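You operate a simulated robot arm through the tools that you are given. There is no shell and no other tool. Be economical: measure what you need, move in short steps, check, and stop when the job is done.

You are at the controls of a simulated robot arm. One attempt, no reset.

TASK
Hang up the BEAN and NUT rings and turn the holder to CLOSE.
Fine: each on the post with its word.

It is judged by the outcome, as a careful person would: the job done as asked, and still so three seconds after it is handed in. It fails if anything else is knocked over, pushed out of place, dropped, spilled or broken.

THE ROBOT
A 6-joint arm with a two-finger parallel gripper, fixed in place. Base frame: the origin is at the foot of the arm, x ahead of it, y to its left, z up; the work surface is at about z = 0. Readings come in mm, rad, newtons and seconds.
With the tool pointing down near the work surface it reaches from about 140 to 580 mm from the base axis. Its first joint turns from -1.152 to 1.152 rad. Payload 2.1 kg.
Tool frame: the origin (TCP) lies between the finger pads and is the grasp point; the fingertips stand 30 mm ahead of it; z points along the fingers, y is the line along which they close. The gripper opens to 94 mm. The fingers are 28 mm wide and 10 mm thick; the gripper's body (50 by 96 mm) begins 55 mm behind the TCP.
Orientation is that of the tool frame in the base frame, as a unit quaternion [x, y, z, w]. With the fingers straight down and closing along the base's y, the tool's x points along the base's -x, its y along +y and its z along -z.

THE INTERFACE
- The arm moves only by the tool drive_tool. Its argument "plan" is a list of rows, each an object of numbers (a shift or turn left out is 0, a gripper value left out holds the last): "x", "y", "z": the shift along the tool's x, y, z in mm; "rx", "ry", "rz": the turn, a rotation vector about the tool's x, y, z in rad; "claw": the opening in per cent of the stroke, from 0 (shut) to 100 (fully open). In form: [{"x": .., "y": .., "z": .., "rx": .., "ry": .., "rz": .., "claw": ..}, ...]. A call has 1 to 10 rows; each row shifts and turns the commanded pose from where the row before left it, along the tool's axes as they then stand. Rows are played at 5 a second. More than 50 mm and 0.15 rad between two rows, or a gripper value outside its range, and nothing of the call is played. A pose out of reach is approached as far as the arm can. The call stops where the force on the tool passes 90 N (or 10 N more than at its start, if that is more) or the arm is blocked; 0.2 s more then pass. The fingers move at their own pace (about 72 mm/s each) and stop on an object; they squeeze with about 27 N. The grip force told is the motor's: it shows also when the fingers shut on nothing. Time passes only in rows, and 0.2 s behind the last, so rows that do not move let the fingers close. It gives the time, the measured TCP pose, the force on the tool (base axes), the opening and the grip force at its end, in the units of the frame above (readings bear some noise).
- Cameras (640 x 400 px; columns grow to the right, rows downward): "scene" is fixed at [59.2, -370.7, 495.7]; the picture's right is [0.76, -0.65, 0.00], its down [-0.31, -0.35, -0.88] and it looks along [0.58, 0.67, -0.47] (base axes); focal length 310 px, centre (320, 200). "wrist" rides on the gripper at [-37, 0, -58] in the tool frame; the picture's right is [0.00, -1.00, 0.00], its down [0.97, 0.00, -0.24] and it looks along [0.24, 0.00, 0.97] (tool axes); focal length 218 px, centre (320, 200). There is no depth. A picture from a camera that has moved, and an enlarged one, comes with that camera's place and axes in the base frame and with its lens.
- snapshot(camera): a new picture of that camera. No time passes.
- inspect(camera, box): a new picture of the part [left, top, right, bottom] of that camera's present view, enlarged. No time passes.
- sign_off(): hands the job in; it is judged then, once.

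Work in short steps. Places have to be worked out from the pictures, the camera data and where the tool is seen: move nearer, look again, correct. Check each grasp and each placing, and mend what went wrong. You have 120 turns and 76 pictures in all, those below and enlarged ones among them. Open the gripper and draw the arm clear of the work before you hand the job in, unless the task says otherwise; then end with one line.

The tools are called after "Call:" as name(argument=value, ...) on one line, values as JSON. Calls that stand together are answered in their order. drive_tool: Moves the arm, as the interface text tells. Its arguments: {"type":"object","properties":{"plan":{"type":"array","items":{"type":"object","properties":{"x":{"type":"number"},"y":{"type":"number"},"z":{"type":"number"},"rx":{"type":"number"},"ry":{"type":"number"},"rz":{"type":"number"},"claw":{"type":"number"}}}}},"required":["plan"]} The other tools are called the same way: snapshot (camera) takes a picture; inspect (camera, box) takes an enlarged picture of a part of a camera's view; sign_off () hands the job in.

At the start:

```text
clock: 0.0
position: [354.8, -5.7, 352.0]
ee_rot: [0.0, 1.0, 0.001, 0.001]
contact_force: [0.3, -0.1, -0.4]
grip_width: 94.1
grasp_force: 0.1
```

scene: 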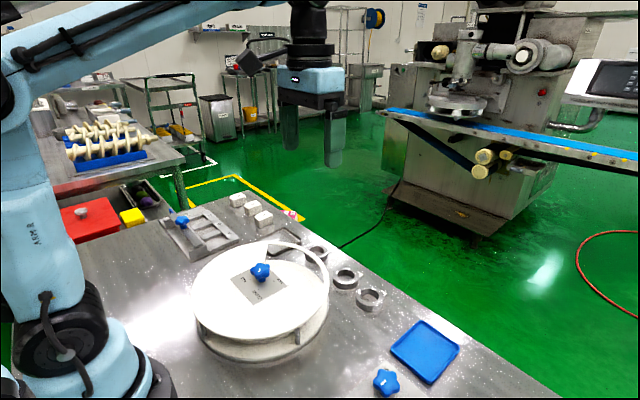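
wrist: 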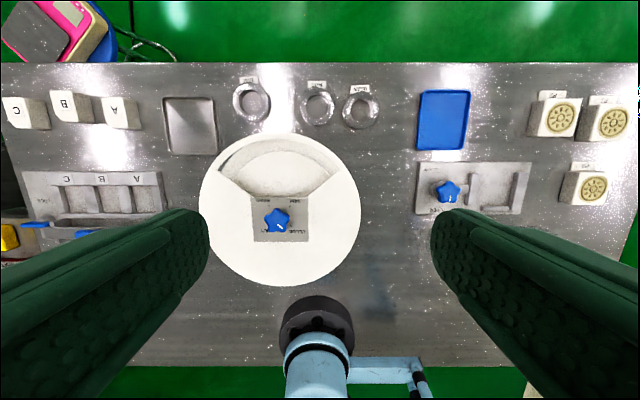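

I'll enlarge the turntable and the rings in both views to read the labels.

Call:
inspect(camera="wrist", box=[190, 60, 390, 185])

Call:
inspect(camera="wrist", box=[190, 170, 390, 295])

Call:
inspect(camera="scene", box=[180, 210, 420, 360])

```text
3.20 times, centred on (290, 122) of wrist
camera zoom: at [392.2, -6.6, 409.8], right [0.0, -1.0, 0.0], down [-0.97, 0.0, 0.24], along [-0.24, 0.0, -0.97], focal length 698 px, centre (416, 448)
```

zoom: 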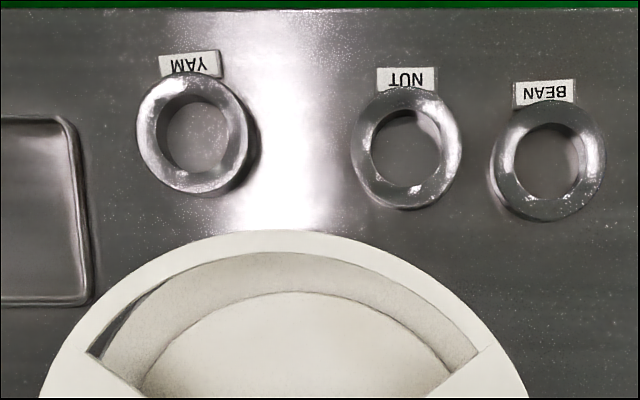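

```text
3.20 times, centred on (290, 232) of wrist
camera zoom: at [392.2, -6.6, 409.8], right [0.0, -1.0, 0.0], down [-0.97, 0.0, 0.24], along [-0.24, 0.0, -0.97], focal length 698 px, centre (416, 96)
```

zoom: 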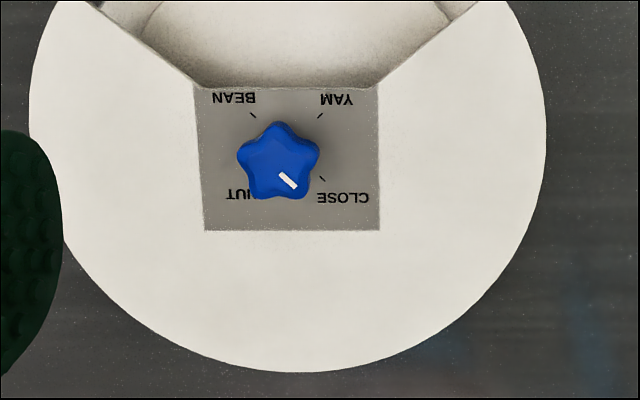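

```text
2.67 times, centred on (300, 285) of scene
camera zoom: at [59.2, -370.7, 495.7], right [0.76, -0.65, 0.0], down [-0.31, -0.35, -0.88], along [0.58, 0.67, -0.47], focal length 828 px, centre (373, -27)
```

zoom: 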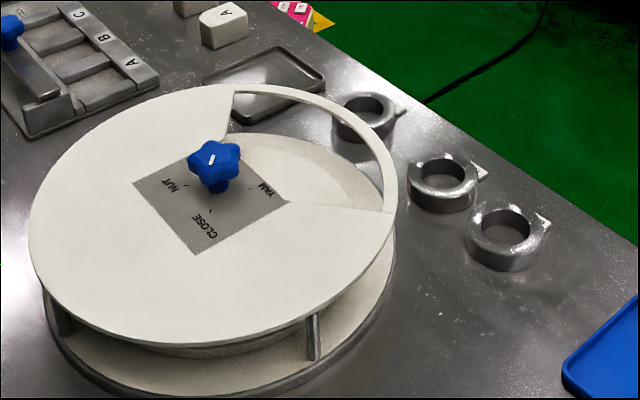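

The panel works out at about (275, 63, 50), with the knob top at about z=77. NUT is near (457, -1) and BEAN near (450, -76). I'll move above the knob to see its pointer and the window.

Call:
drive_tool(plan=[{"x": 20, "y": 17, "z": 35}, {"x": 20, "y": 17, "z": 35}, {"x": 20, "y": 17, "z": 35}, {"x": 20, "y": 18, "z": 35}, {}])

Call:
snapshot(camera="wrist")

```text
clock: 1.2
position: [274.5, 61.9, 209.7]
ee_rot: [0.0, 1.0, -0.001, 0.001]
contact_force: [-0.8, -0.7, -0.8]
grip_width: 94.0
grasp_force: 0.0
```

```text
70 pictures are left
camera wrist: at [311.7, 61.1, 268.1], right [0.0, -1.0, 0.0], down [-0.97, 0.0, 0.24], along [-0.24, 0.0, -0.97], focal length 218 px, centre (320, 200)
```

wrist: 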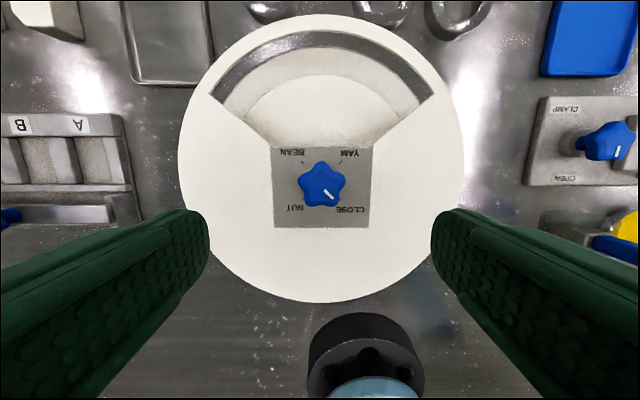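

Call:
inspect(camera="wrist", box=[240, 130, 400, 230])

```text
4.00 times, centred on (320, 180) of wrist
camera zoom: at [311.7, 61.1, 268.1], right [0.0, -1.0, 0.0], down [-0.97, 0.0, 0.24], along [-0.24, 0.0, -0.97], focal length 873 px, centre (320, 280)
```

zoom: 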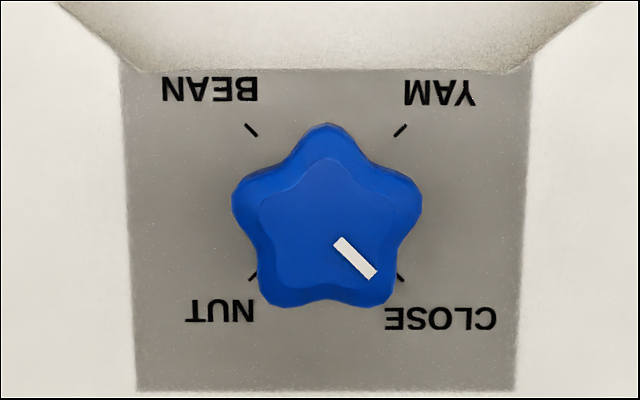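

The pointer is at CLOSE, and the knob axis is near (278, 60). I'll centre over the knob, turn the gripper to a lobe-and-valley axis and descend partway.

Call:
drive_tool(plan=[{"x": -3.7, "y": -2, "z": 10}, {"rz": -0.134, "z": 10}, {"rz": -0.134, "z": 10}, {"rz": -0.134, "z": 10}, {"rz": -0.134, "z": 10}, {"rz": -0.134, "z": 10}, {"rz": -0.134, "z": 10}, {"rz": -0.138}, {}])

Call:
snapshot(camera="wrist")

```text
clock: 3.2
position: [279.5, 61.4, 141.7]
ee_rot: [-0.455, 0.89, 0.0, 0.001]
contact_force: [-1.2, 0.0, 0.4]
grip_width: 94.1
grasp_force: 0.0
```

```text
68 pictures are left
camera wrist: at [300.7, 90.6, 199.9], right [0.81, -0.59, 0.0], down [-0.57, -0.79, 0.24], along [-0.14, -0.19, -0.97], focal length 218 px, centre (320, 200)
```

wrist: 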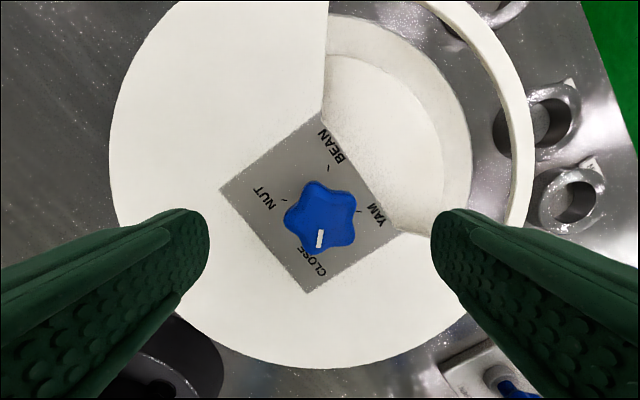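

The star lines up with the closing axis. I'll nudge slightly, descend to z≈88 and close on it.

Call:
drive_tool(plan=[{"x": 1.2, "y": -0.9, "z": 18, "claw": 75}, {"z": 18}, {"z": 17}, {}, {"claw": 0}, {}, {}, {}])

Call:
snapshot(camera="wrist")

```text
clock: 4.0
position: [280.1, 60.0, 96.0]
ee_rot: [-0.454, 0.891, 0.001, -0.004]
contact_force: [-2.9, -0.1, 23.9]
grip_width: 69.8
grasp_force: 0.2
stopped in row 4: the force on the tool passed its limit (the readings are from after the stop); the commanded pose is now the measured one
```

```text
67 pictures are left
camera wrist: at [301.9, 89.6, 152.5], right [0.81, -0.59, 0.0], down [-0.57, -0.79, 0.24], along [-0.15, -0.2, -0.97], focal length 218 px, centre (320, 200)
```

wrist: 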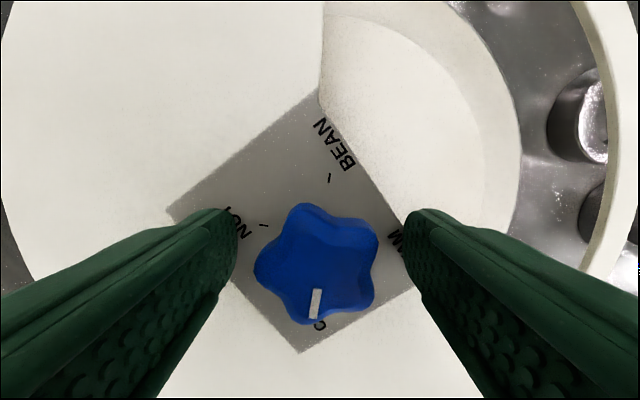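

The fingertips touched the lid lightly at z≈66, so the lid is a bit higher than I estimated. I'll back up 4 mm and close on the knob.

Call:
drive_tool(plan=[{"z": -4}, {"claw": 0}, {}, {}, {}])

Call:
snapshot(camera="wrist")

```text
clock: 5.2
position: [278.7, 59.6, 98.7]
ee_rot: [-0.454, 0.891, 0.001, -0.002]
contact_force: [2.2, -2.1, -5.9]
grip_width: 36.0
grasp_force: 44.9
```

```text
66 pictures are left
camera wrist: at [301.5, 89.2, 156.4], right [0.81, -0.59, 0.0], down [-0.57, -0.78, 0.24], along [-0.15, -0.2, -0.97], focal length 218 px, centre (320, 200)
```

wrist: 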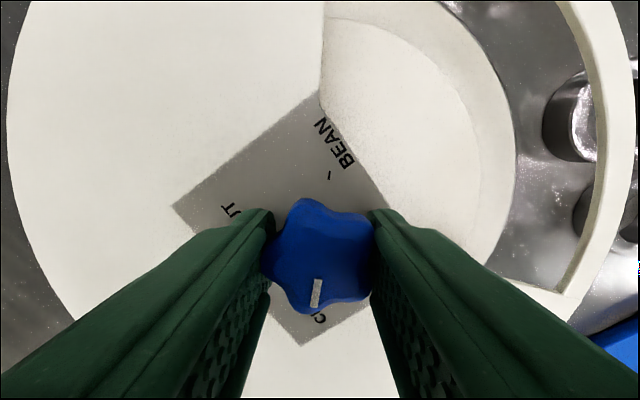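

The knob is held (36 mm opening, 45 N). I'll turn it clockwise about 0.7 rad towards NUT and check that it follows.

Call:
drive_tool(plan=[{"rz": 0.07}, {"rz": 0.1}, {"rz": 0.13}, {"rz": 0.13}, {"rz": 0.13}, {"rz": 0.14}, {}])

Call:
snapshot(camera="wrist")

```text
clock: 6.8
position: [278.8, 60.6, 98.4]
ee_rot: [-0.12, 0.993, 0.0, -0.004]
contact_force: [-8.0, -3.9, 33.2]
grip_width: 36.0
grasp_force: 45.0
```

```text
65 pictures are left
camera wrist: at [315.6, 68.6, 155.7], right [0.24, -0.97, 0.0], down [-0.94, -0.23, 0.25], along [-0.24, -0.06, -0.97], focal length 218 px, centre (320, 200)
```

wrist: 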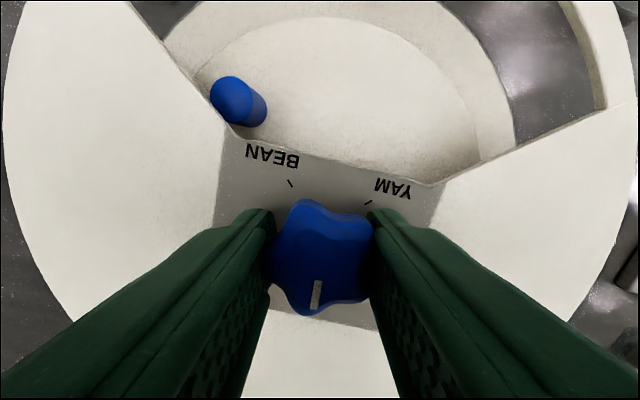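

The carousel follows and a blue post is coming into the window. I'll finish the quarter turn.

Call:
drive_tool(plan=[{"rz": 0.13, "z": -0.5}, {"rz": 0.13, "z": -0.5}, {"rz": 0.13}, {"rz": 0.13}, {"rz": 0.13}, {"rz": 0.13}, {"rz": 0.09}, {}])

Call:
snapshot(camera="wrist")

Call:
snapshot(camera="scene")

```text
clock: 8.6
position: [279.8, 60.8, 100.4]
ee_rot: [0.31, 0.951, -0.001, -0.002]
contact_force: [-4.6, 6.2, -30.0]
grip_width: 36.2
grasp_force: 44.7
```

```text
64 pictures are left
camera wrist: at [309.8, 38.4, 156.9], right [-0.59, -0.81, 0.0], down [-0.78, 0.57, 0.24], along [-0.2, 0.14, -0.97], focal length 218 px, centre (320, 200)
```

wrist: 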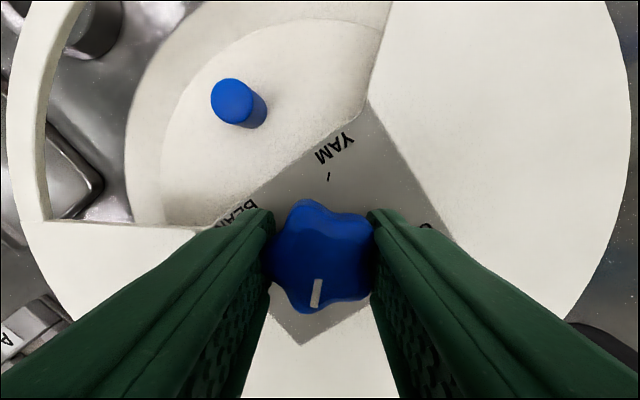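

```text
63 pictures are left
```

scene: 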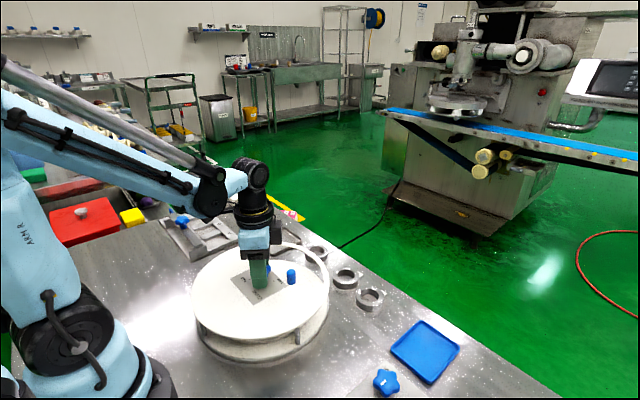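

The post is in the window with the pointer a quarter turn on. I'll release, rise and verify.

Call:
drive_tool(plan=[{"claw": 80}, {}, {}, {"z": -40}, {"z": -40, "rz": -0.126}, {"z": -30, "rz": -0.126}, {"rz": -0.126}, {"rz": -0.126}, {"rz": -0.126, "claw": 100}, {}])

Call:
snapshot(camera="wrist")

Call:
inspect(camera="scene", box=[180, 210, 420, 360])

```text
clock: 10.8
position: [282.2, 59.5, 209.0]
ee_rot: [-0.003, 1.0, -0.001, -0.003]
contact_force: [-0.5, -0.2, -0.7]
grip_width: 93.8
grasp_force: 0.1
```

```text
62 pictures are left
camera wrist: at [318.6, 60.1, 267.0], right [0.0, -1.0, 0.0], down [-0.97, 0.0, 0.25], along [-0.25, 0.0, -0.97], focal length 218 px, centre (320, 200)
```

wrist: 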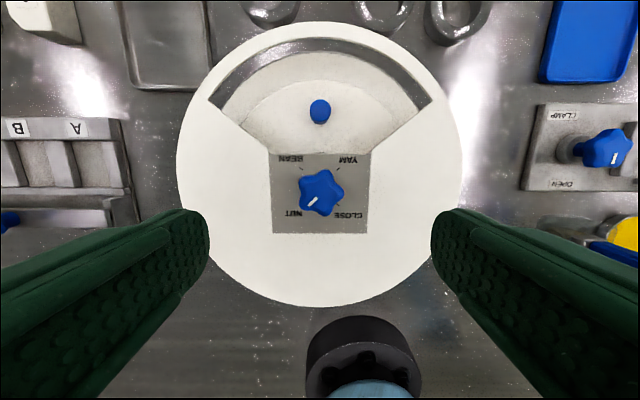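

```text
2.67 times, centred on (300, 285) of scene
camera zoom: at [59.2, -370.7, 495.7], right [0.76, -0.65, 0.0], down [-0.31, -0.35, -0.88], along [0.58, 0.67, -0.47], focal length 828 px, centre (373, -27)
```

zoom: 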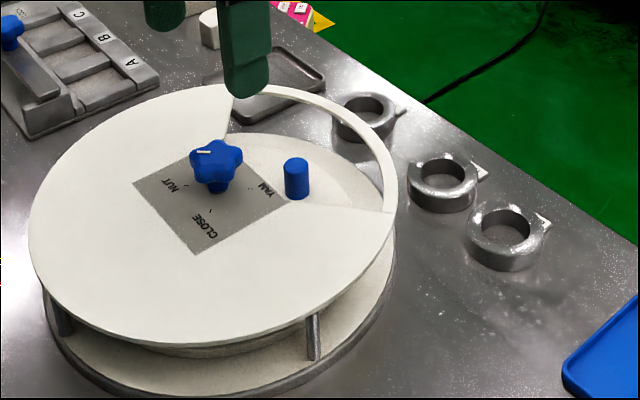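

The pointer is on NUT and the post top is near (349, 60, 49). I'll go above the NUT ring and look.

Call:
drive_tool(plan=[{"x": -35, "y": -12}, {"x": -35, "y": -12}, {"x": -35, "y": -12, "z": 10}, {"x": -35, "y": -12, "z": 20}, {"x": -30, "y": -12, "z": 20}, {}])

Call:
snapshot(camera="wrist")

Call:
inspect(camera="scene", box=[280, 220, 420, 320])

```text
clock: 12.2
position: [449.4, 3.3, 159.4]
ee_rot: [0.0, 1.0, -0.001, -0.002]
contact_force: [0.1, -0.3, -0.1]
grip_width: 94.0
grasp_force: 0.1
```

```text
60 pictures are left
camera wrist: at [488.2, 2.8, 216.8], right [0.0, -1.0, 0.0], down [-0.97, 0.0, 0.25], along [-0.25, 0.0, -0.97], focal length 218 px, centre (320, 200)
```

wrist: 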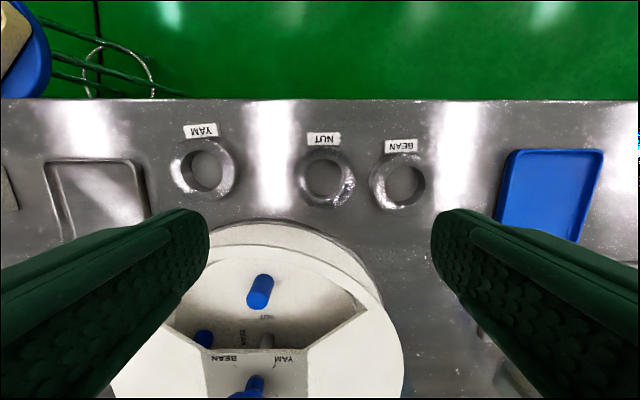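

```text
4.00 times, centred on (350, 270) of scene
camera zoom: at [59.2, -370.7, 495.7], right [0.76, -0.65, 0.0], down [-0.31, -0.35, -0.88], along [0.58, 0.67, -0.47], focal length 1242 px, centre (200, -80)
```

zoom: 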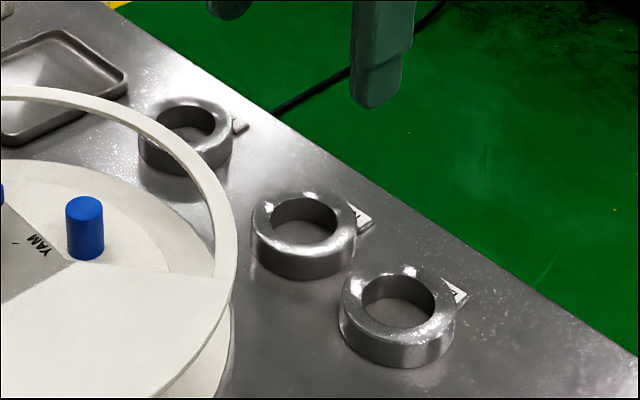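

I'll zoom in on the post labels and the rings.

Call:
inspect(camera="wrist", box=[180, 260, 340, 360])

Call:
inspect(camera="wrist", box=[280, 115, 440, 215])

```text
4.00 times, centred on (260, 310) of wrist
camera zoom: at [488.2, 2.8, 216.8], right [0.0, -1.0, 0.0], down [-0.97, 0.0, 0.25], along [-0.25, 0.0, -0.97], focal length 873 px, centre (560, -240)
```

zoom: 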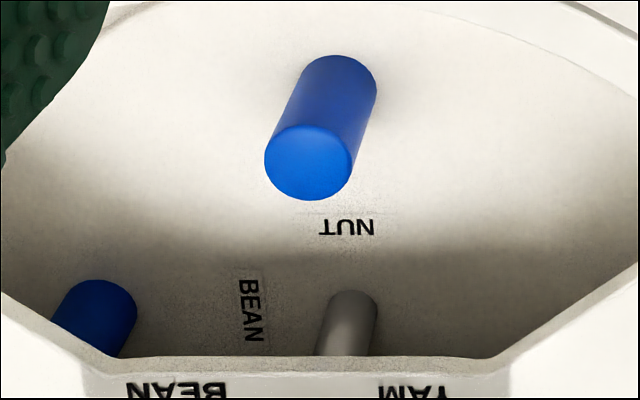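

```text
4.00 times, centred on (360, 165) of wrist
camera zoom: at [488.2, 2.8, 216.8], right [0.0, -1.0, 0.0], down [-0.97, 0.0, 0.25], along [-0.25, 0.0, -0.97], focal length 873 px, centre (160, 340)
```

zoom: 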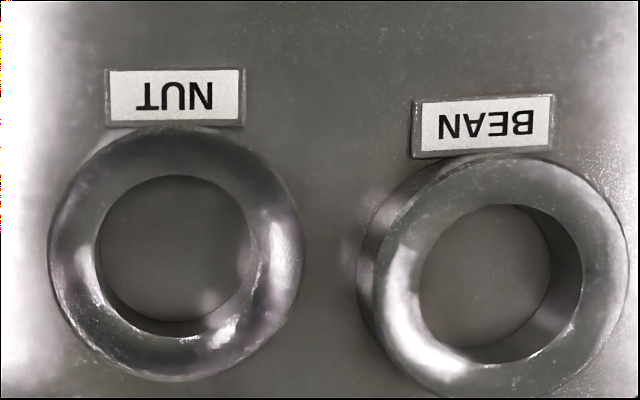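

The labels confirm the post in the window is NUT. The label plates lie flat on the table. The NUT ring is at about (458, -1), 57 mm wide and 20 mm tall. I'll narrow the opening to clear the BEAN ring, centre over NUT and go down partway.

Call:
drive_tool(plan=[{"x": -8.6, "y": -4, "z": 20, "claw": 72}, {"z": 30}, {"z": 20}, {}])

Call:
snapshot(camera="wrist")

```text
clock: 13.2
position: [458.1, -1.9, 89.2]
ee_rot: [-0.001, 1.0, -0.001, -0.002]
contact_force: [0.3, 1.2, 0.6]
grip_width: 67.7
grasp_force: 0.1
```

```text
56 pictures are left
camera wrist: at [496.0, -2.2, 145.7], right [0.0, -1.0, 0.0], down [-0.97, 0.0, 0.25], along [-0.25, 0.0, -0.97], focal length 218 px, centre (320, 200)
```

wrist: 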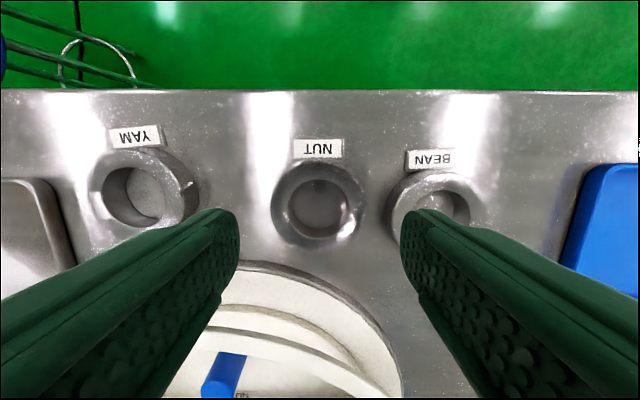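

The NUT ring is centred between the fingers, at about x=460. I'll descend to z≈36 in steps.

Call:
drive_tool(plan=[{"x": -2, "y": 0.5, "z": 18}, {"z": 18}, {"z": 17}, {}])

Call:
snapshot(camera="wrist")

Call:
inspect(camera="scene", box=[280, 220, 420, 320])

```text
clock: 14.2
position: [461.6, -2.7, 35.2]
ee_rot: [-0.001, 1.0, -0.002, -0.003]
contact_force: [0.0, 0.3, -0.1]
grip_width: 67.7
grasp_force: 0.0
```

```text
55 pictures are left
camera wrist: at [497.5, -3.0, 92.8], right [0.0, -1.0, 0.0], down [-0.97, 0.0, 0.25], along [-0.25, 0.0, -0.97], focal length 218 px, centre (320, 200)
```

wrist: 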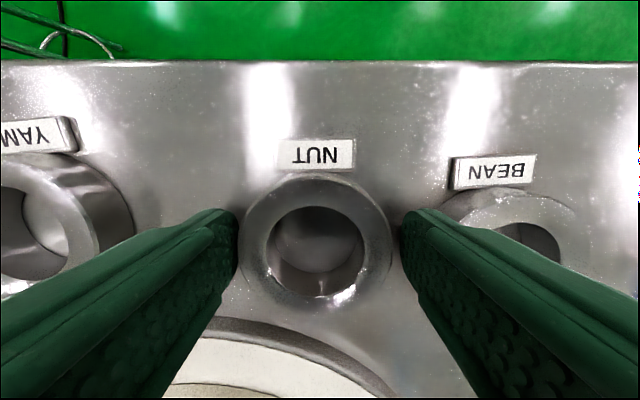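

```text
4.00 times, centred on (350, 270) of scene
camera zoom: at [59.2, -370.7, 495.7], right [0.76, -0.65, 0.0], down [-0.31, -0.35, -0.88], along [0.58, 0.67, -0.47], focal length 1242 px, centre (200, -80)
```

zoom: 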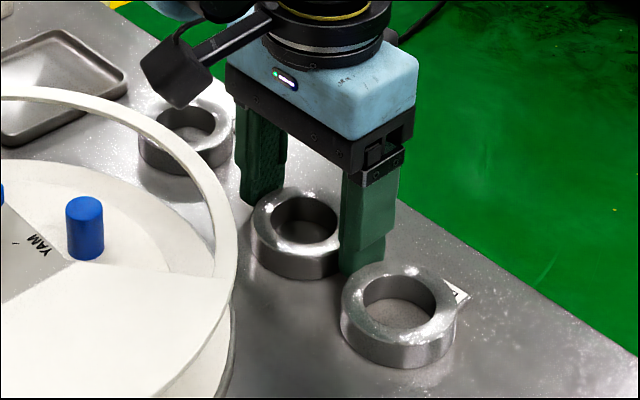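

The fingers straddle the ring without touching the neighbours. I'll shift 2 mm ahead and close.

Call:
drive_tool(plan=[{"x": -2}, {"claw": 0}, {}, {}, {}])

Call:
snapshot(camera="wrist")

```text
clock: 15.4
position: [462.2, -2.6, 35.1]
ee_rot: [-0.001, 1.0, -0.001, -0.002]
contact_force: [-0.1, -1.2, 0.0]
grip_width: 56.6
grasp_force: 27.5
```

```text
53 pictures are left
camera wrist: at [499.5, -2.9, 93.1], right [0.0, -1.0, 0.0], down [-0.97, 0.0, 0.25], along [-0.25, 0.0, -0.97], focal length 218 px, centre (320, 200)
```

wrist: 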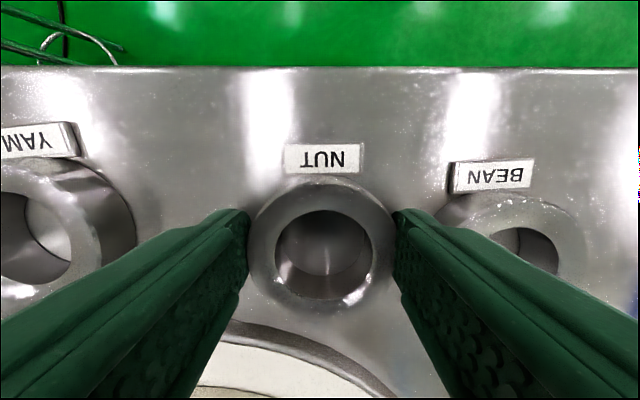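

The ring is gripped at 56.6 mm. I'll lift it and check.

Call:
drive_tool(plan=[{"z": -10}, {"z": -30}, {"z": -40}, {"z": -30}, {}])

Call:
snapshot(camera="wrist")

Call:
inspect(camera="scene", box=[270, 160, 430, 310])

```text
clock: 16.6
position: [462.8, -4.1, 146.6]
ee_rot: [-0.001, 1.0, -0.001, -0.002]
contact_force: [0.4, -0.1, -1.6]
grip_width: 56.5
grasp_force: 26.8
```

```text
52 pictures are left
camera wrist: at [499.6, -4.0, 204.1], right [0.0, -1.0, 0.0], down [-0.97, 0.0, 0.25], along [-0.25, 0.0, -0.97], focal length 218 px, centre (320, 200)
```

wrist: 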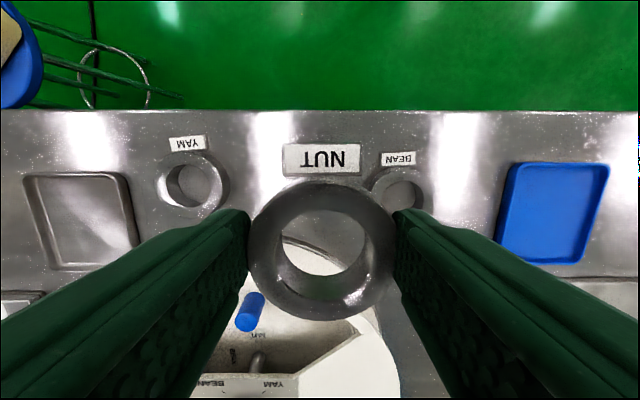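

```text
2.67 times, centred on (350, 235) of scene
camera zoom: at [59.2, -370.7, 495.7], right [0.76, -0.65, 0.0], down [-0.31, -0.35, -0.88], along [0.58, 0.67, -0.47], focal length 828 px, centre (240, 107)
```

zoom: 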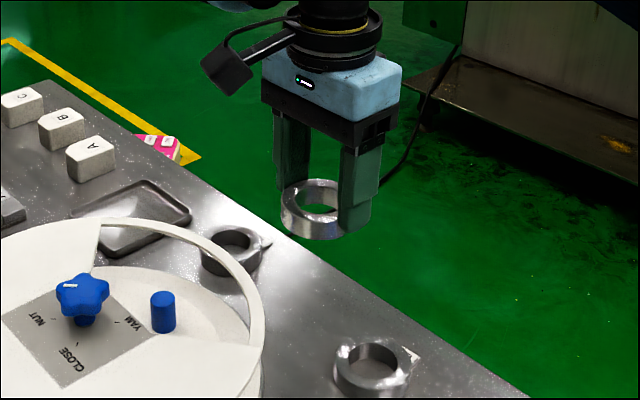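

The NUT ring is held, and its tag is part of it. I'll carry it over the NUT post near (349, 60), staying high.

Call:
drive_tool(plan=[{"x": 28, "y": 16}, {"x": 28, "y": 16}, {"x": 28, "y": 16}, {"x": 28, "y": 15.5}, {}])

Call:
snapshot(camera="wrist")

Call:
inspect(camera="scene", box=[200, 200, 360, 300])

```text
clock: 17.8
position: [349.4, 60.3, 144.8]
ee_rot: [-0.001, 1.0, -0.001, -0.003]
contact_force: [0.5, -0.4, -1.4]
grip_width: 56.4
grasp_force: 26.9
```

```text
50 pictures are left
camera wrist: at [386.6, 60.6, 202.6], right [0.0, -1.0, 0.0], down [-0.97, 0.0, 0.25], along [-0.25, 0.0, -0.97], focal length 218 px, centre (320, 200)
```

wrist: 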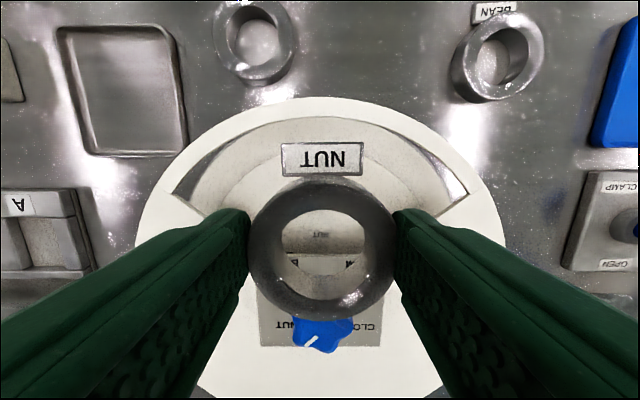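

```text
4.00 times, centred on (280, 250) of scene
camera zoom: at [59.2, -370.7, 495.7], right [0.76, -0.65, 0.0], down [-0.31, -0.35, -0.88], along [0.58, 0.67, -0.47], focal length 1242 px, centre (480, 0)
```

zoom: 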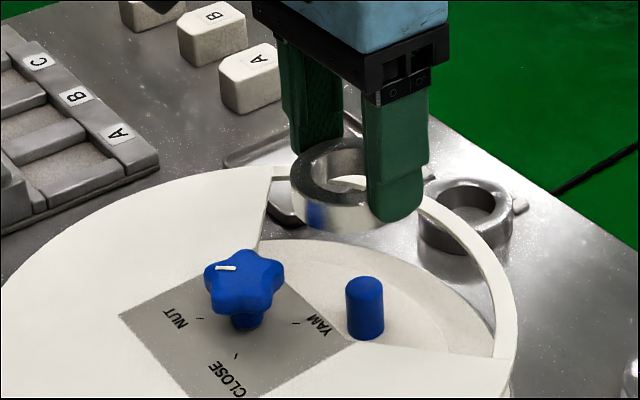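

The window clears the tag (outer edge at x≈400, tag end at ≈387). I'll descend until the ring is just above the post top and check the alignment.

Call:
drive_tool(plan=[{"z": 25}, {"z": 21}, {}])

Call:
inspect(camera="scene", box=[220, 220, 340, 295])

Call:
snapshot(camera="wrist")

```text
clock: 18.6
position: [349.2, 60.9, 99.2]
ee_rot: [-0.001, 1.0, -0.001, -0.003]
contact_force: [0.1, 0.0, -1.2]
grip_width: 56.2
grasp_force: 26.9
```

```text
5.33 times, centred on (280, 258) of scene
camera zoom: at [59.2, -370.7, 495.7], right [0.76, -0.65, 0.0], down [-0.31, -0.35, -0.88], along [0.58, 0.67, -0.47], focal length 1656 px, centre (533, -107)
```

zoom: 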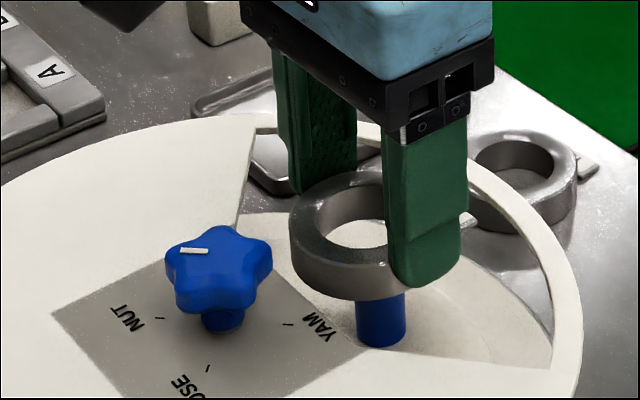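

```text
47 pictures are left
camera wrist: at [386.6, 60.4, 157.1], right [0.0, -1.0, 0.0], down [-0.97, 0.0, 0.25], along [-0.25, 0.0, -0.97], focal length 218 px, centre (320, 200)
```

wrist: 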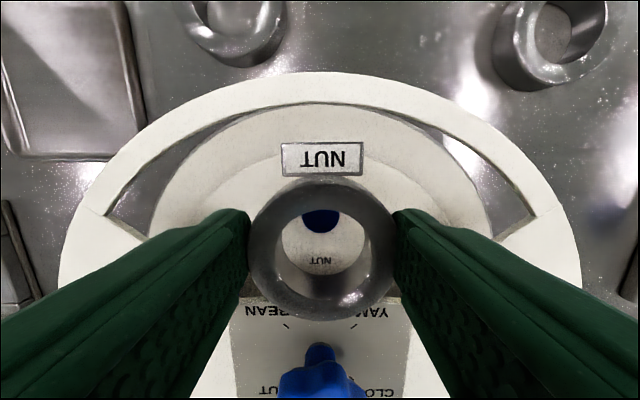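

Through the hole the post centre works out at about (350, 60), so it is aligned. I'll lower the ring over the post in small steps.

Call:
drive_tool(plan=[{"z": 10}, {"z": 10}, {"z": 10}, {"z": 5}, {}])

Call:
snapshot(camera="wrist")

Call:
inspect(camera="scene", box=[220, 220, 340, 295])

```text
clock: 19.8
position: [349.6, 61.5, 65.0]
ee_rot: [-0.002, 1.0, -0.001, -0.003]
contact_force: [0.4, 0.0, -1.1]
grip_width: 56.4
grasp_force: 27.1
```

```text
46 pictures are left
camera wrist: at [387.1, 61.0, 122.4], right [0.0, -1.0, 0.0], down [-0.97, 0.0, 0.25], along [-0.25, 0.0, -0.97], focal length 218 px, centre (320, 200)
```

wrist: 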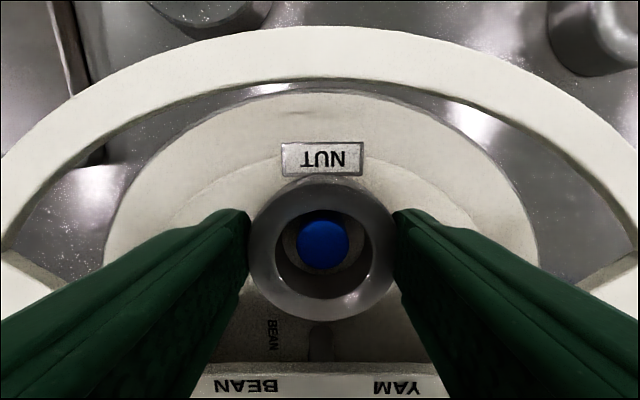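

```text
5.33 times, centred on (280, 258) of scene
camera zoom: at [59.2, -370.7, 495.7], right [0.76, -0.65, 0.0], down [-0.31, -0.35, -0.88], along [0.58, 0.67, -0.47], focal length 1656 px, centre (533, -107)
```

zoom: 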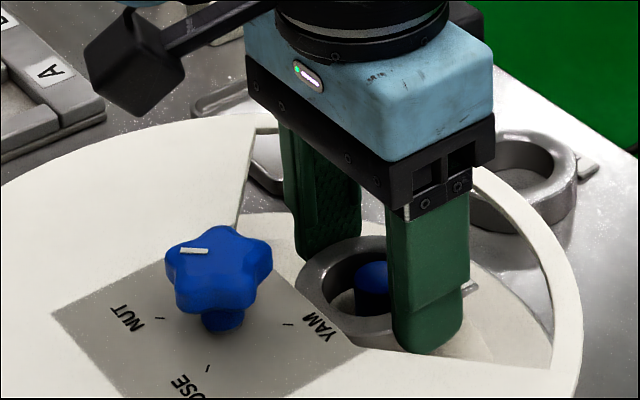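

The post is in the hole with room around it. I'll ease down to find the floor.

Call:
drive_tool(plan=[{"z": 3}, {"z": 3}, {"z": 2}, {}])

```text
clock: 20.8
position: [349.7, 59.6, 57.0]
ee_rot: [-0.001, 1.0, -0.001, -0.003]
contact_force: [0.6, 0.2, -1.2]
grip_width: 56.6
grasp_force: 27.3
```

Call:
drive_tool(plan=[{"z": 1.5}, {"z": 1.5}, {}])

Call:
inspect(camera="scene", box=[250, 240, 330, 290])

```text
clock: 21.6
position: [349.5, 60.4, 54.3]
ee_rot: [-0.002, 1.0, -0.001, -0.003]
contact_force: [-3.2, 0.1, 21.5]
grip_width: 56.3
grasp_force: 27.2
```

```text
8.00 times, centred on (290, 265) of scene
camera zoom: at [59.1, -370.7, 495.7], right [0.76, -0.65, 0.0], down [-0.31, -0.35, -0.88], along [0.58, 0.67, -0.47], focal length 2483 px, centre (560, -320)
```

zoom: 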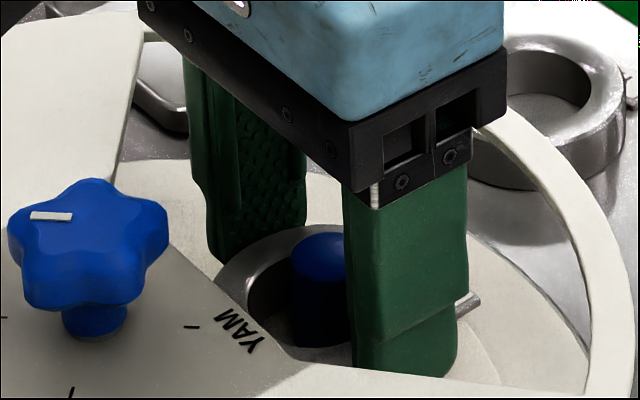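

There is contact (21 N) at z≈54, so the ring is seated. I'll release and rise.

Call:
drive_tool(plan=[{"z": -0.7, "claw": 76}, {}, {}, {"z": -20}, {"z": -40}, {"z": -50}, {"z": -40, "x": 30}, {"x": 40}, {}])

Call:
snapshot(camera="wrist")

Call:
inspect(camera="scene", box=[200, 220, 360, 320])

```text
clock: 23.6
position: [281.4, 58.4, 207.0]
ee_rot: [-0.001, 1.0, -0.001, -0.003]
contact_force: [-0.2, -0.2, -0.3]
grip_width: 71.3
grasp_force: 0.1
```

```text
43 pictures are left
camera wrist: at [317.5, 59.2, 263.7], right [0.0, -1.0, 0.0], down [-0.97, 0.0, 0.25], along [-0.25, 0.0, -0.97], focal length 218 px, centre (320, 200)
```

wrist: 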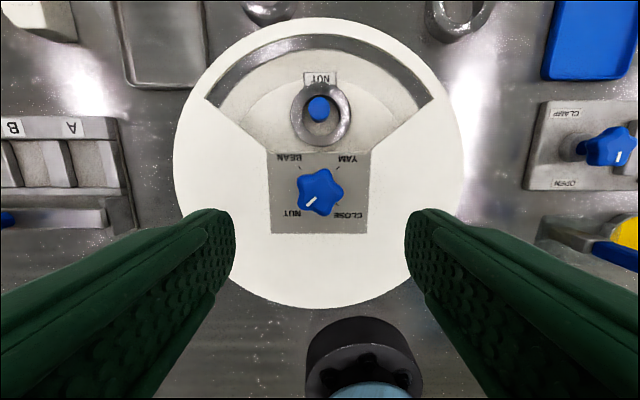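

```text
4.00 times, centred on (280, 270) of scene
camera zoom: at [59.2, -370.7, 495.7], right [0.76, -0.65, 0.0], down [-0.31, -0.35, -0.88], along [0.58, 0.67, -0.47], focal length 1242 px, centre (480, -80)
```

zoom: 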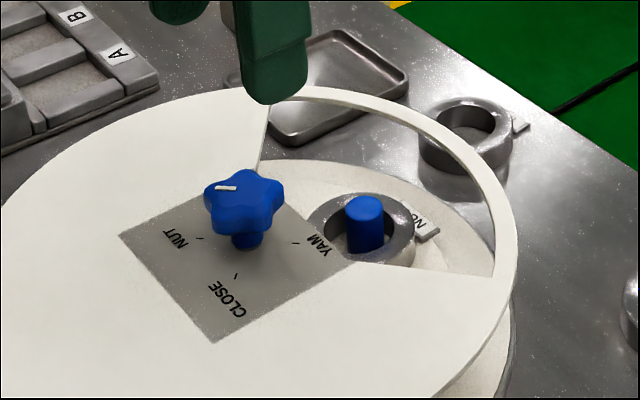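

The NUT ring is on its post. Next I'll turn the knob another quarter clockwise to BEAN. Its lobes have shifted, so the closing axis is now 36°.

Call:
drive_tool(plan=[{"x": 0.6, "rz": -0.126, "z": 15}, {"rz": -0.126, "z": 15}, {"rz": -0.126, "z": 15}, {"rz": -0.125, "z": 15}, {"rz": -0.125, "z": 10}, {"z": 18}, {"z": 17}, {}])

Call:
snapshot(camera="wrist")

```text
clock: 25.4
position: [278.7, 59.6, 99.6]
ee_rot: [-0.31, 0.951, 0.0, -0.003]
contact_force: [-1.1, -0.7, -1.0]
grip_width: 71.6
grasp_force: 0.1
```

```text
41 pictures are left
camera wrist: at [309.4, 80.9, 157.2], right [0.59, -0.81, 0.0], down [-0.78, -0.57, 0.25], along [-0.2, -0.14, -0.97], focal length 218 px, centre (320, 200)
```

wrist: 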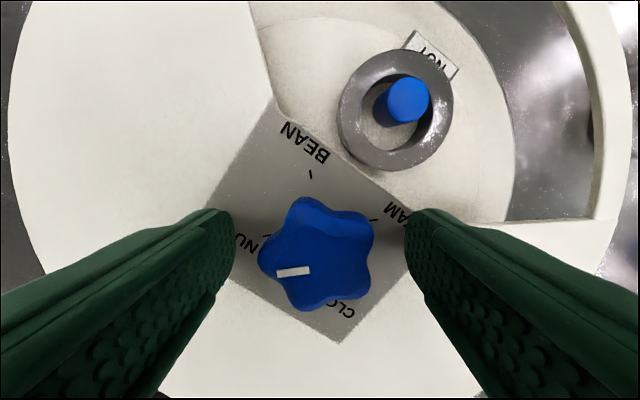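

Everything lines up, so I'll grip and start the turn.

Call:
drive_tool(plan=[{"claw": 0}, {}, {}, {}, {"rz": 0.08}, {"rz": 0.11}, {"rz": 0.13}, {"rz": 0.13}, {"rz": 0.13}, {}])

Call:
snapshot(camera="wrist")

```text
clock: 27.6
position: [278.9, 60.2, 99.8]
ee_rot: [-0.025, 1.0, 0.001, -0.004]
contact_force: [-15.5, 17.5, -32.3]
grip_width: 36.0
grasp_force: 44.9
```

```text
40 pictures are left
camera wrist: at [316.5, 61.5, 157.7], right [0.05, -1.0, 0.0], down [-0.97, -0.05, 0.25], along [-0.25, -0.01, -0.97], focal length 218 px, centre (320, 200)
```

wrist: 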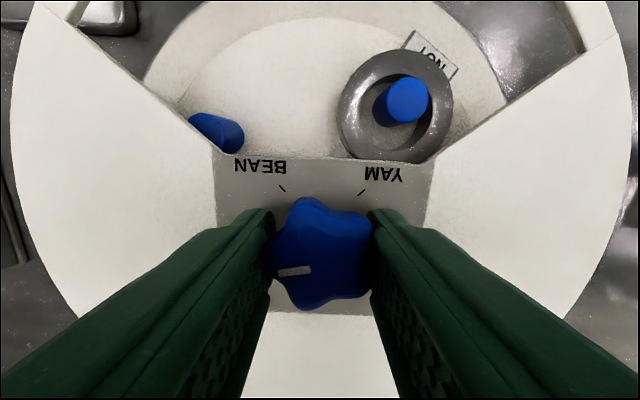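

It turns smoothly and the BEAN post is arriving. 0.99 rad remains.

Call:
drive_tool(plan=[{"rz": 0.13}, {"rz": 0.13}, {"rz": 0.13}, {"rz": 0.13}, {"rz": 0.13}, {"rz": 0.13}, {"rz": 0.13}, {"rz": 0.08}, {}])

Call:
snapshot(camera="wrist")

```text
clock: 29.6
position: [280.1, 60.4, 99.9]
ee_rot: [0.453, 0.892, -0.002, -0.005]
contact_force: [-19.3, 11.4, 28.0]
grip_width: 36.3
grasp_force: 44.5
```

```text
39 pictures are left
camera wrist: at [302.0, 30.2, 157.8], right [-0.81, -0.59, 0.01], down [-0.57, 0.78, 0.25], along [-0.15, 0.19, -0.97], focal length 218 px, centre (320, 200)
```

wrist: 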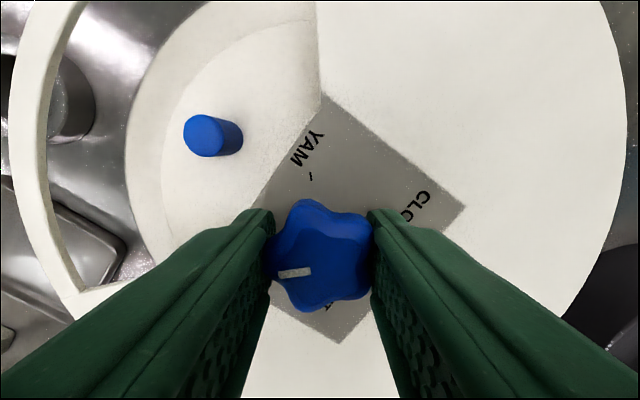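

I'll release, rise, square the tool and check.

Call:
drive_tool(plan=[{"claw": 76}, {}, {}, {"z": -40, "rz": -0.0}, {"z": -40, "rz": -0.145}, {"z": -26, "rz": -0.145}, {"rz": -0.145}, {"rz": -0.145}, {"rz": -0.145}, {"rz": -0.145}])

Call:
drive_tool(plan=[{"rz": -0.072}, {}])

Call:
snapshot(camera="wrist")

```text
clock: 31.8
position: [280.3, 60.9, 207.0]
ee_rot: [0.033, 0.999, 0.0, -0.003]
contact_force: [-0.1, -0.2, 0.7]
grip_width: 71.4
grasp_force: 0.1
```

```text
clock: 32.4
position: [280.0, 59.8, 205.8]
ee_rot: [-0.002, 1.0, 0.0, -0.002]
contact_force: [-0.6, -0.6, 1.0]
grip_width: 71.4
grasp_force: 0.1
```

```text
38 pictures are left
camera wrist: at [317.2, 59.8, 263.7], right [0.0, -1.0, 0.0], down [-0.97, 0.0, 0.25], along [-0.25, 0.0, -0.97], focal length 218 px, centre (320, 200)
```

wrist: 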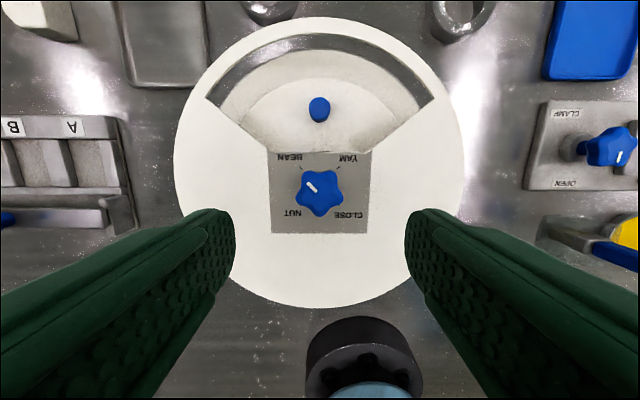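

BEAN is selected and its post is in the window. I'll move above the BEAN ring, near (455, -76).

Call:
drive_tool(plan=[{"x": -35, "y": -27}, {"x": -35, "y": -27}, {"x": -35, "y": -27}, {"x": -35, "y": -27, "z": 20}, {"x": -35, "y": -28, "z": 30}, {"z": 50}, {"z": 16}, {}])

Call:
snapshot(camera="wrist")

```text
refused: row 5 steps farther than a row can; nothing moved
```

```text
37 pictures are left
camera wrist: at [317.2, 59.8, 263.7], right [0.0, -1.0, 0.0], down [-0.97, 0.0, 0.25], along [-0.25, 0.0, -0.97], focal length 218 px, centre (320, 200)
```

wrist: 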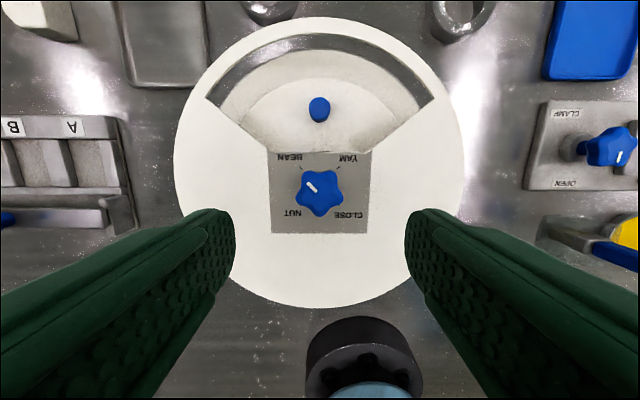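

That row was too long, so I'll redo the move with smaller steps.

Call:
drive_tool(plan=[{"x": -35, "y": -27}, {"x": -35, "y": -27}, {"x": -35, "y": -27}, {"x": -35, "y": -27}, {"x": -35, "y": -28}, {"z": 40}, {"z": 40}, {"z": 36}, {}])

Call:
snapshot(camera="wrist")

```text
clock: 34.4
position: [454.6, -76.9, 90.8]
ee_rot: [-0.001, 1.0, -0.001, -0.002]
contact_force: [0.6, -0.2, 0.0]
grip_width: 71.4
grasp_force: 0.1
```

```text
36 pictures are left
camera wrist: at [491.7, -77.3, 147.4], right [0.0, -1.0, 0.0], down [-0.97, 0.0, 0.25], along [-0.25, 0.0, -0.97], focal length 218 px, centre (320, 200)
```

wrist: 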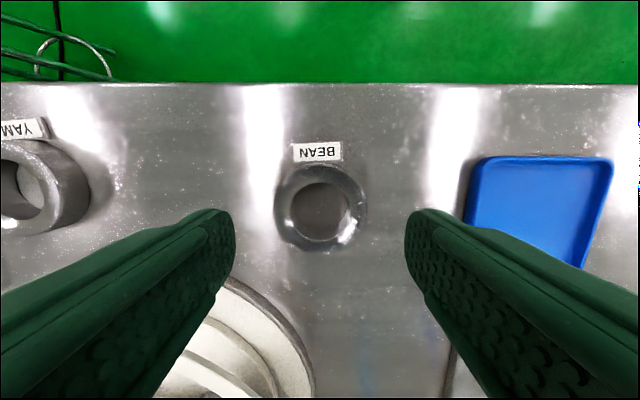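

The BEAN ring is centred, at about x=456.5. I'll descend and grip.

Call:
drive_tool(plan=[{"x": -2, "z": 18}, {"z": 18}, {"z": 19}, {}, {"claw": 0}, {}, {}, {}])

Call:
snapshot(camera="wrist")

```text
clock: 36.2
position: [457.1, -76.1, 35.0]
ee_rot: [-0.001, 1.0, -0.002, -0.002]
contact_force: [-0.1, 0.2, -0.9]
grip_width: 56.3
grasp_force: 26.9
```

```text
35 pictures are left
camera wrist: at [494.3, -76.5, 91.9], right [0.0, -1.0, 0.0], down [-0.97, 0.0, 0.25], along [-0.25, 0.0, -0.97], focal length 218 px, centre (320, 200)
```

wrist: 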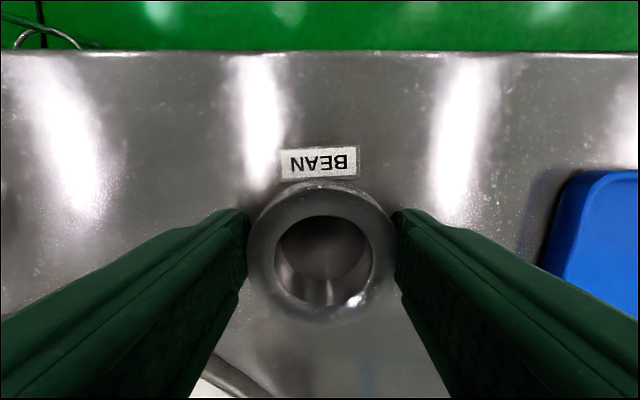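

It is gripped at 56.3 mm. I'll lift and carry it over the BEAN post.

Call:
drive_tool(plan=[{"z": -10}, {"z": -30}, {"z": -40}, {"z": -30}, {"x": 27, "y": 34}, {"x": 27, "y": 34}, {"x": 27, "y": 34}, {"x": 25.5, "y": 34}, {"z": 20}, {}])

Call:
drive_tool(plan=[{"z": 25}, {}])

Call:
snapshot(camera="wrist")

Call:
inspect(camera="scene", box=[220, 220, 340, 295])

```text
clock: 38.4
position: [350.9, 60.4, 124.7]
ee_rot: [-0.001, 1.0, -0.001, -0.003]
contact_force: [1.2, 0.5, -1.7]
grip_width: 56.8
grasp_force: 27.1
```

```text
clock: 39.0
position: [349.5, 60.4, 99.3]
ee_rot: [-0.001, 1.0, -0.002, -0.003]
contact_force: [0.8, 0.3, -2.2]
grip_width: 56.6
grasp_force: 26.8
```

```text
34 pictures are left
camera wrist: at [387.5, 60.3, 156.8], right [0.0, -1.0, 0.0], down [-0.97, 0.0, 0.25], along [-0.25, 0.0, -0.97], focal length 218 px, centre (320, 200)
```

wrist: 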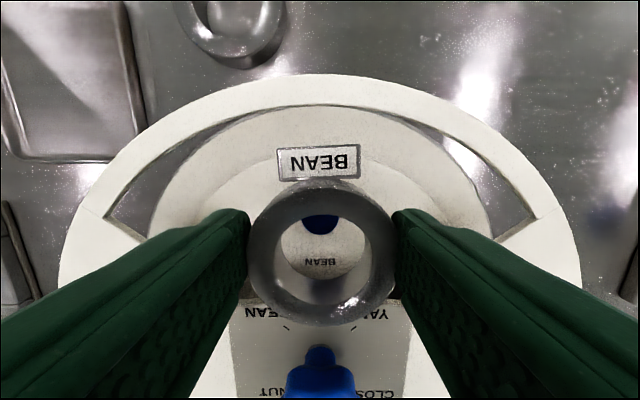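

```text
5.33 times, centred on (280, 258) of scene
camera zoom: at [59.2, -370.7, 495.7], right [0.76, -0.65, 0.0], down [-0.31, -0.35, -0.88], along [0.58, 0.67, -0.47], focal length 1656 px, centre (533, -107)
```

zoom: 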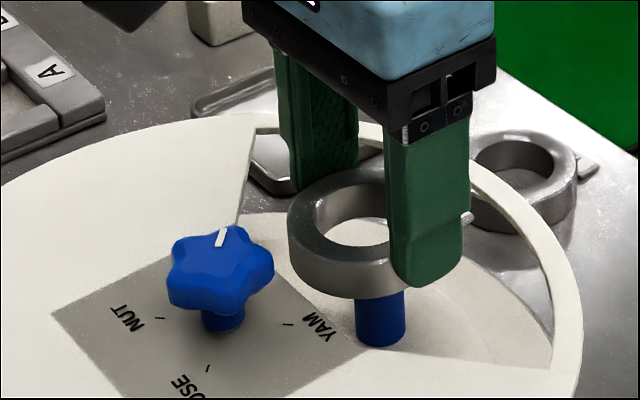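

The view matches the NUT case, with the ring about 2 mm nearer the arm. I'll shift 1.5 mm ahead and lower to just above the floor.

Call:
drive_tool(plan=[{"x": -1.5, "z": 10}, {"z": 10}, {"z": 10}, {"z": 5}, {}])

Call:
snapshot(camera="wrist")

```text
clock: 40.2
position: [352.1, 60.6, 62.7]
ee_rot: [-0.001, 1.0, -0.001, -0.003]
contact_force: [0.0, -0.4, -1.0]
grip_width: 56.6
grasp_force: 26.8
```

```text
32 pictures are left
camera wrist: at [389.0, 60.3, 121.9], right [0.0, -1.0, 0.0], down [-0.97, 0.0, 0.25], along [-0.25, 0.0, -0.97], focal length 218 px, centre (320, 200)
```

wrist: 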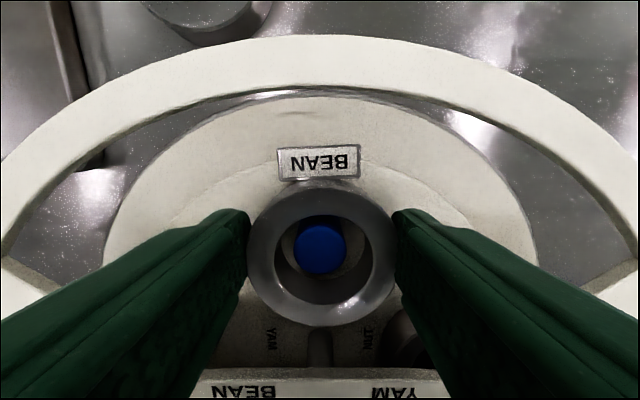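

The post is centred in the hole, so I'll ease it down to the floor.

Call:
drive_tool(plan=[{"z": 3}, {"z": 3}, {"z": 2}, {"z": 1}, {}])

```text
clock: 41.4
position: [351.0, 58.7, 55.9]
ee_rot: [-0.002, 1.0, -0.001, -0.003]
contact_force: [1.1, -0.4, -1.4]
grip_width: 56.4
grasp_force: 26.6
```

Call:
drive_tool(plan=[{"z": 1}, {"z": 0.7}, {}])

```text
clock: 42.2
position: [351.4, 59.6, 54.0]
ee_rot: [0.0, 1.0, -0.001, -0.002]
contact_force: [-0.3, -0.1, -1.2]
grip_width: 56.4
grasp_force: 26.9
```

Call:
drive_tool(plan=[{"z": 0.6}, {"z": 0.6}, {}])

```text
clock: 43.0
position: [350.9, 59.0, 53.0]
ee_rot: [-0.001, 1.0, 0.0, -0.003]
contact_force: [-4.3, -2.0, 17.8]
grip_width: 56.6
grasp_force: 27.1
```

It is seated (18 N). I'll release, rise and return over the knob.

Call:
drive_tool(plan=[{"z": -0.6, "claw": 76}, {}, {}, {"z": -20}, {"z": -45}, {"z": -45}, {"z": -30, "x": 32}, {"x": 40, "z": -12}, {}])

Call:
snapshot(camera="wrist")

```text
clock: 45.0
position: [281.1, 60.8, 207.1]
ee_rot: [0.0, 1.0, -0.001, -0.002]
contact_force: [-0.3, -0.3, 0.3]
grip_width: 71.2
grasp_force: 0.1
```

```text
31 pictures are left
camera wrist: at [317.9, 61.1, 264.1], right [0.0, -1.0, 0.0], down [-0.97, 0.0, 0.25], along [-0.25, 0.0, -0.97], focal length 218 px, centre (320, 200)
```

wrist: 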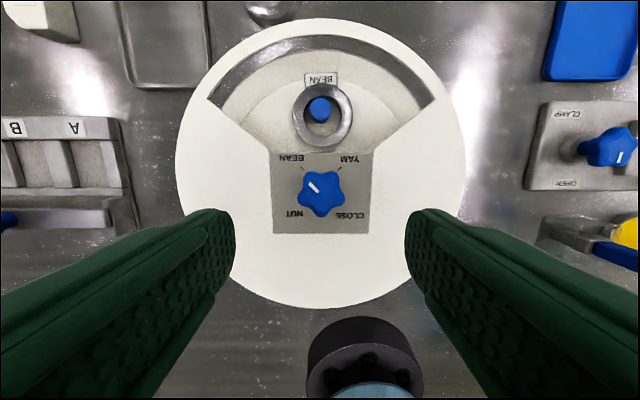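

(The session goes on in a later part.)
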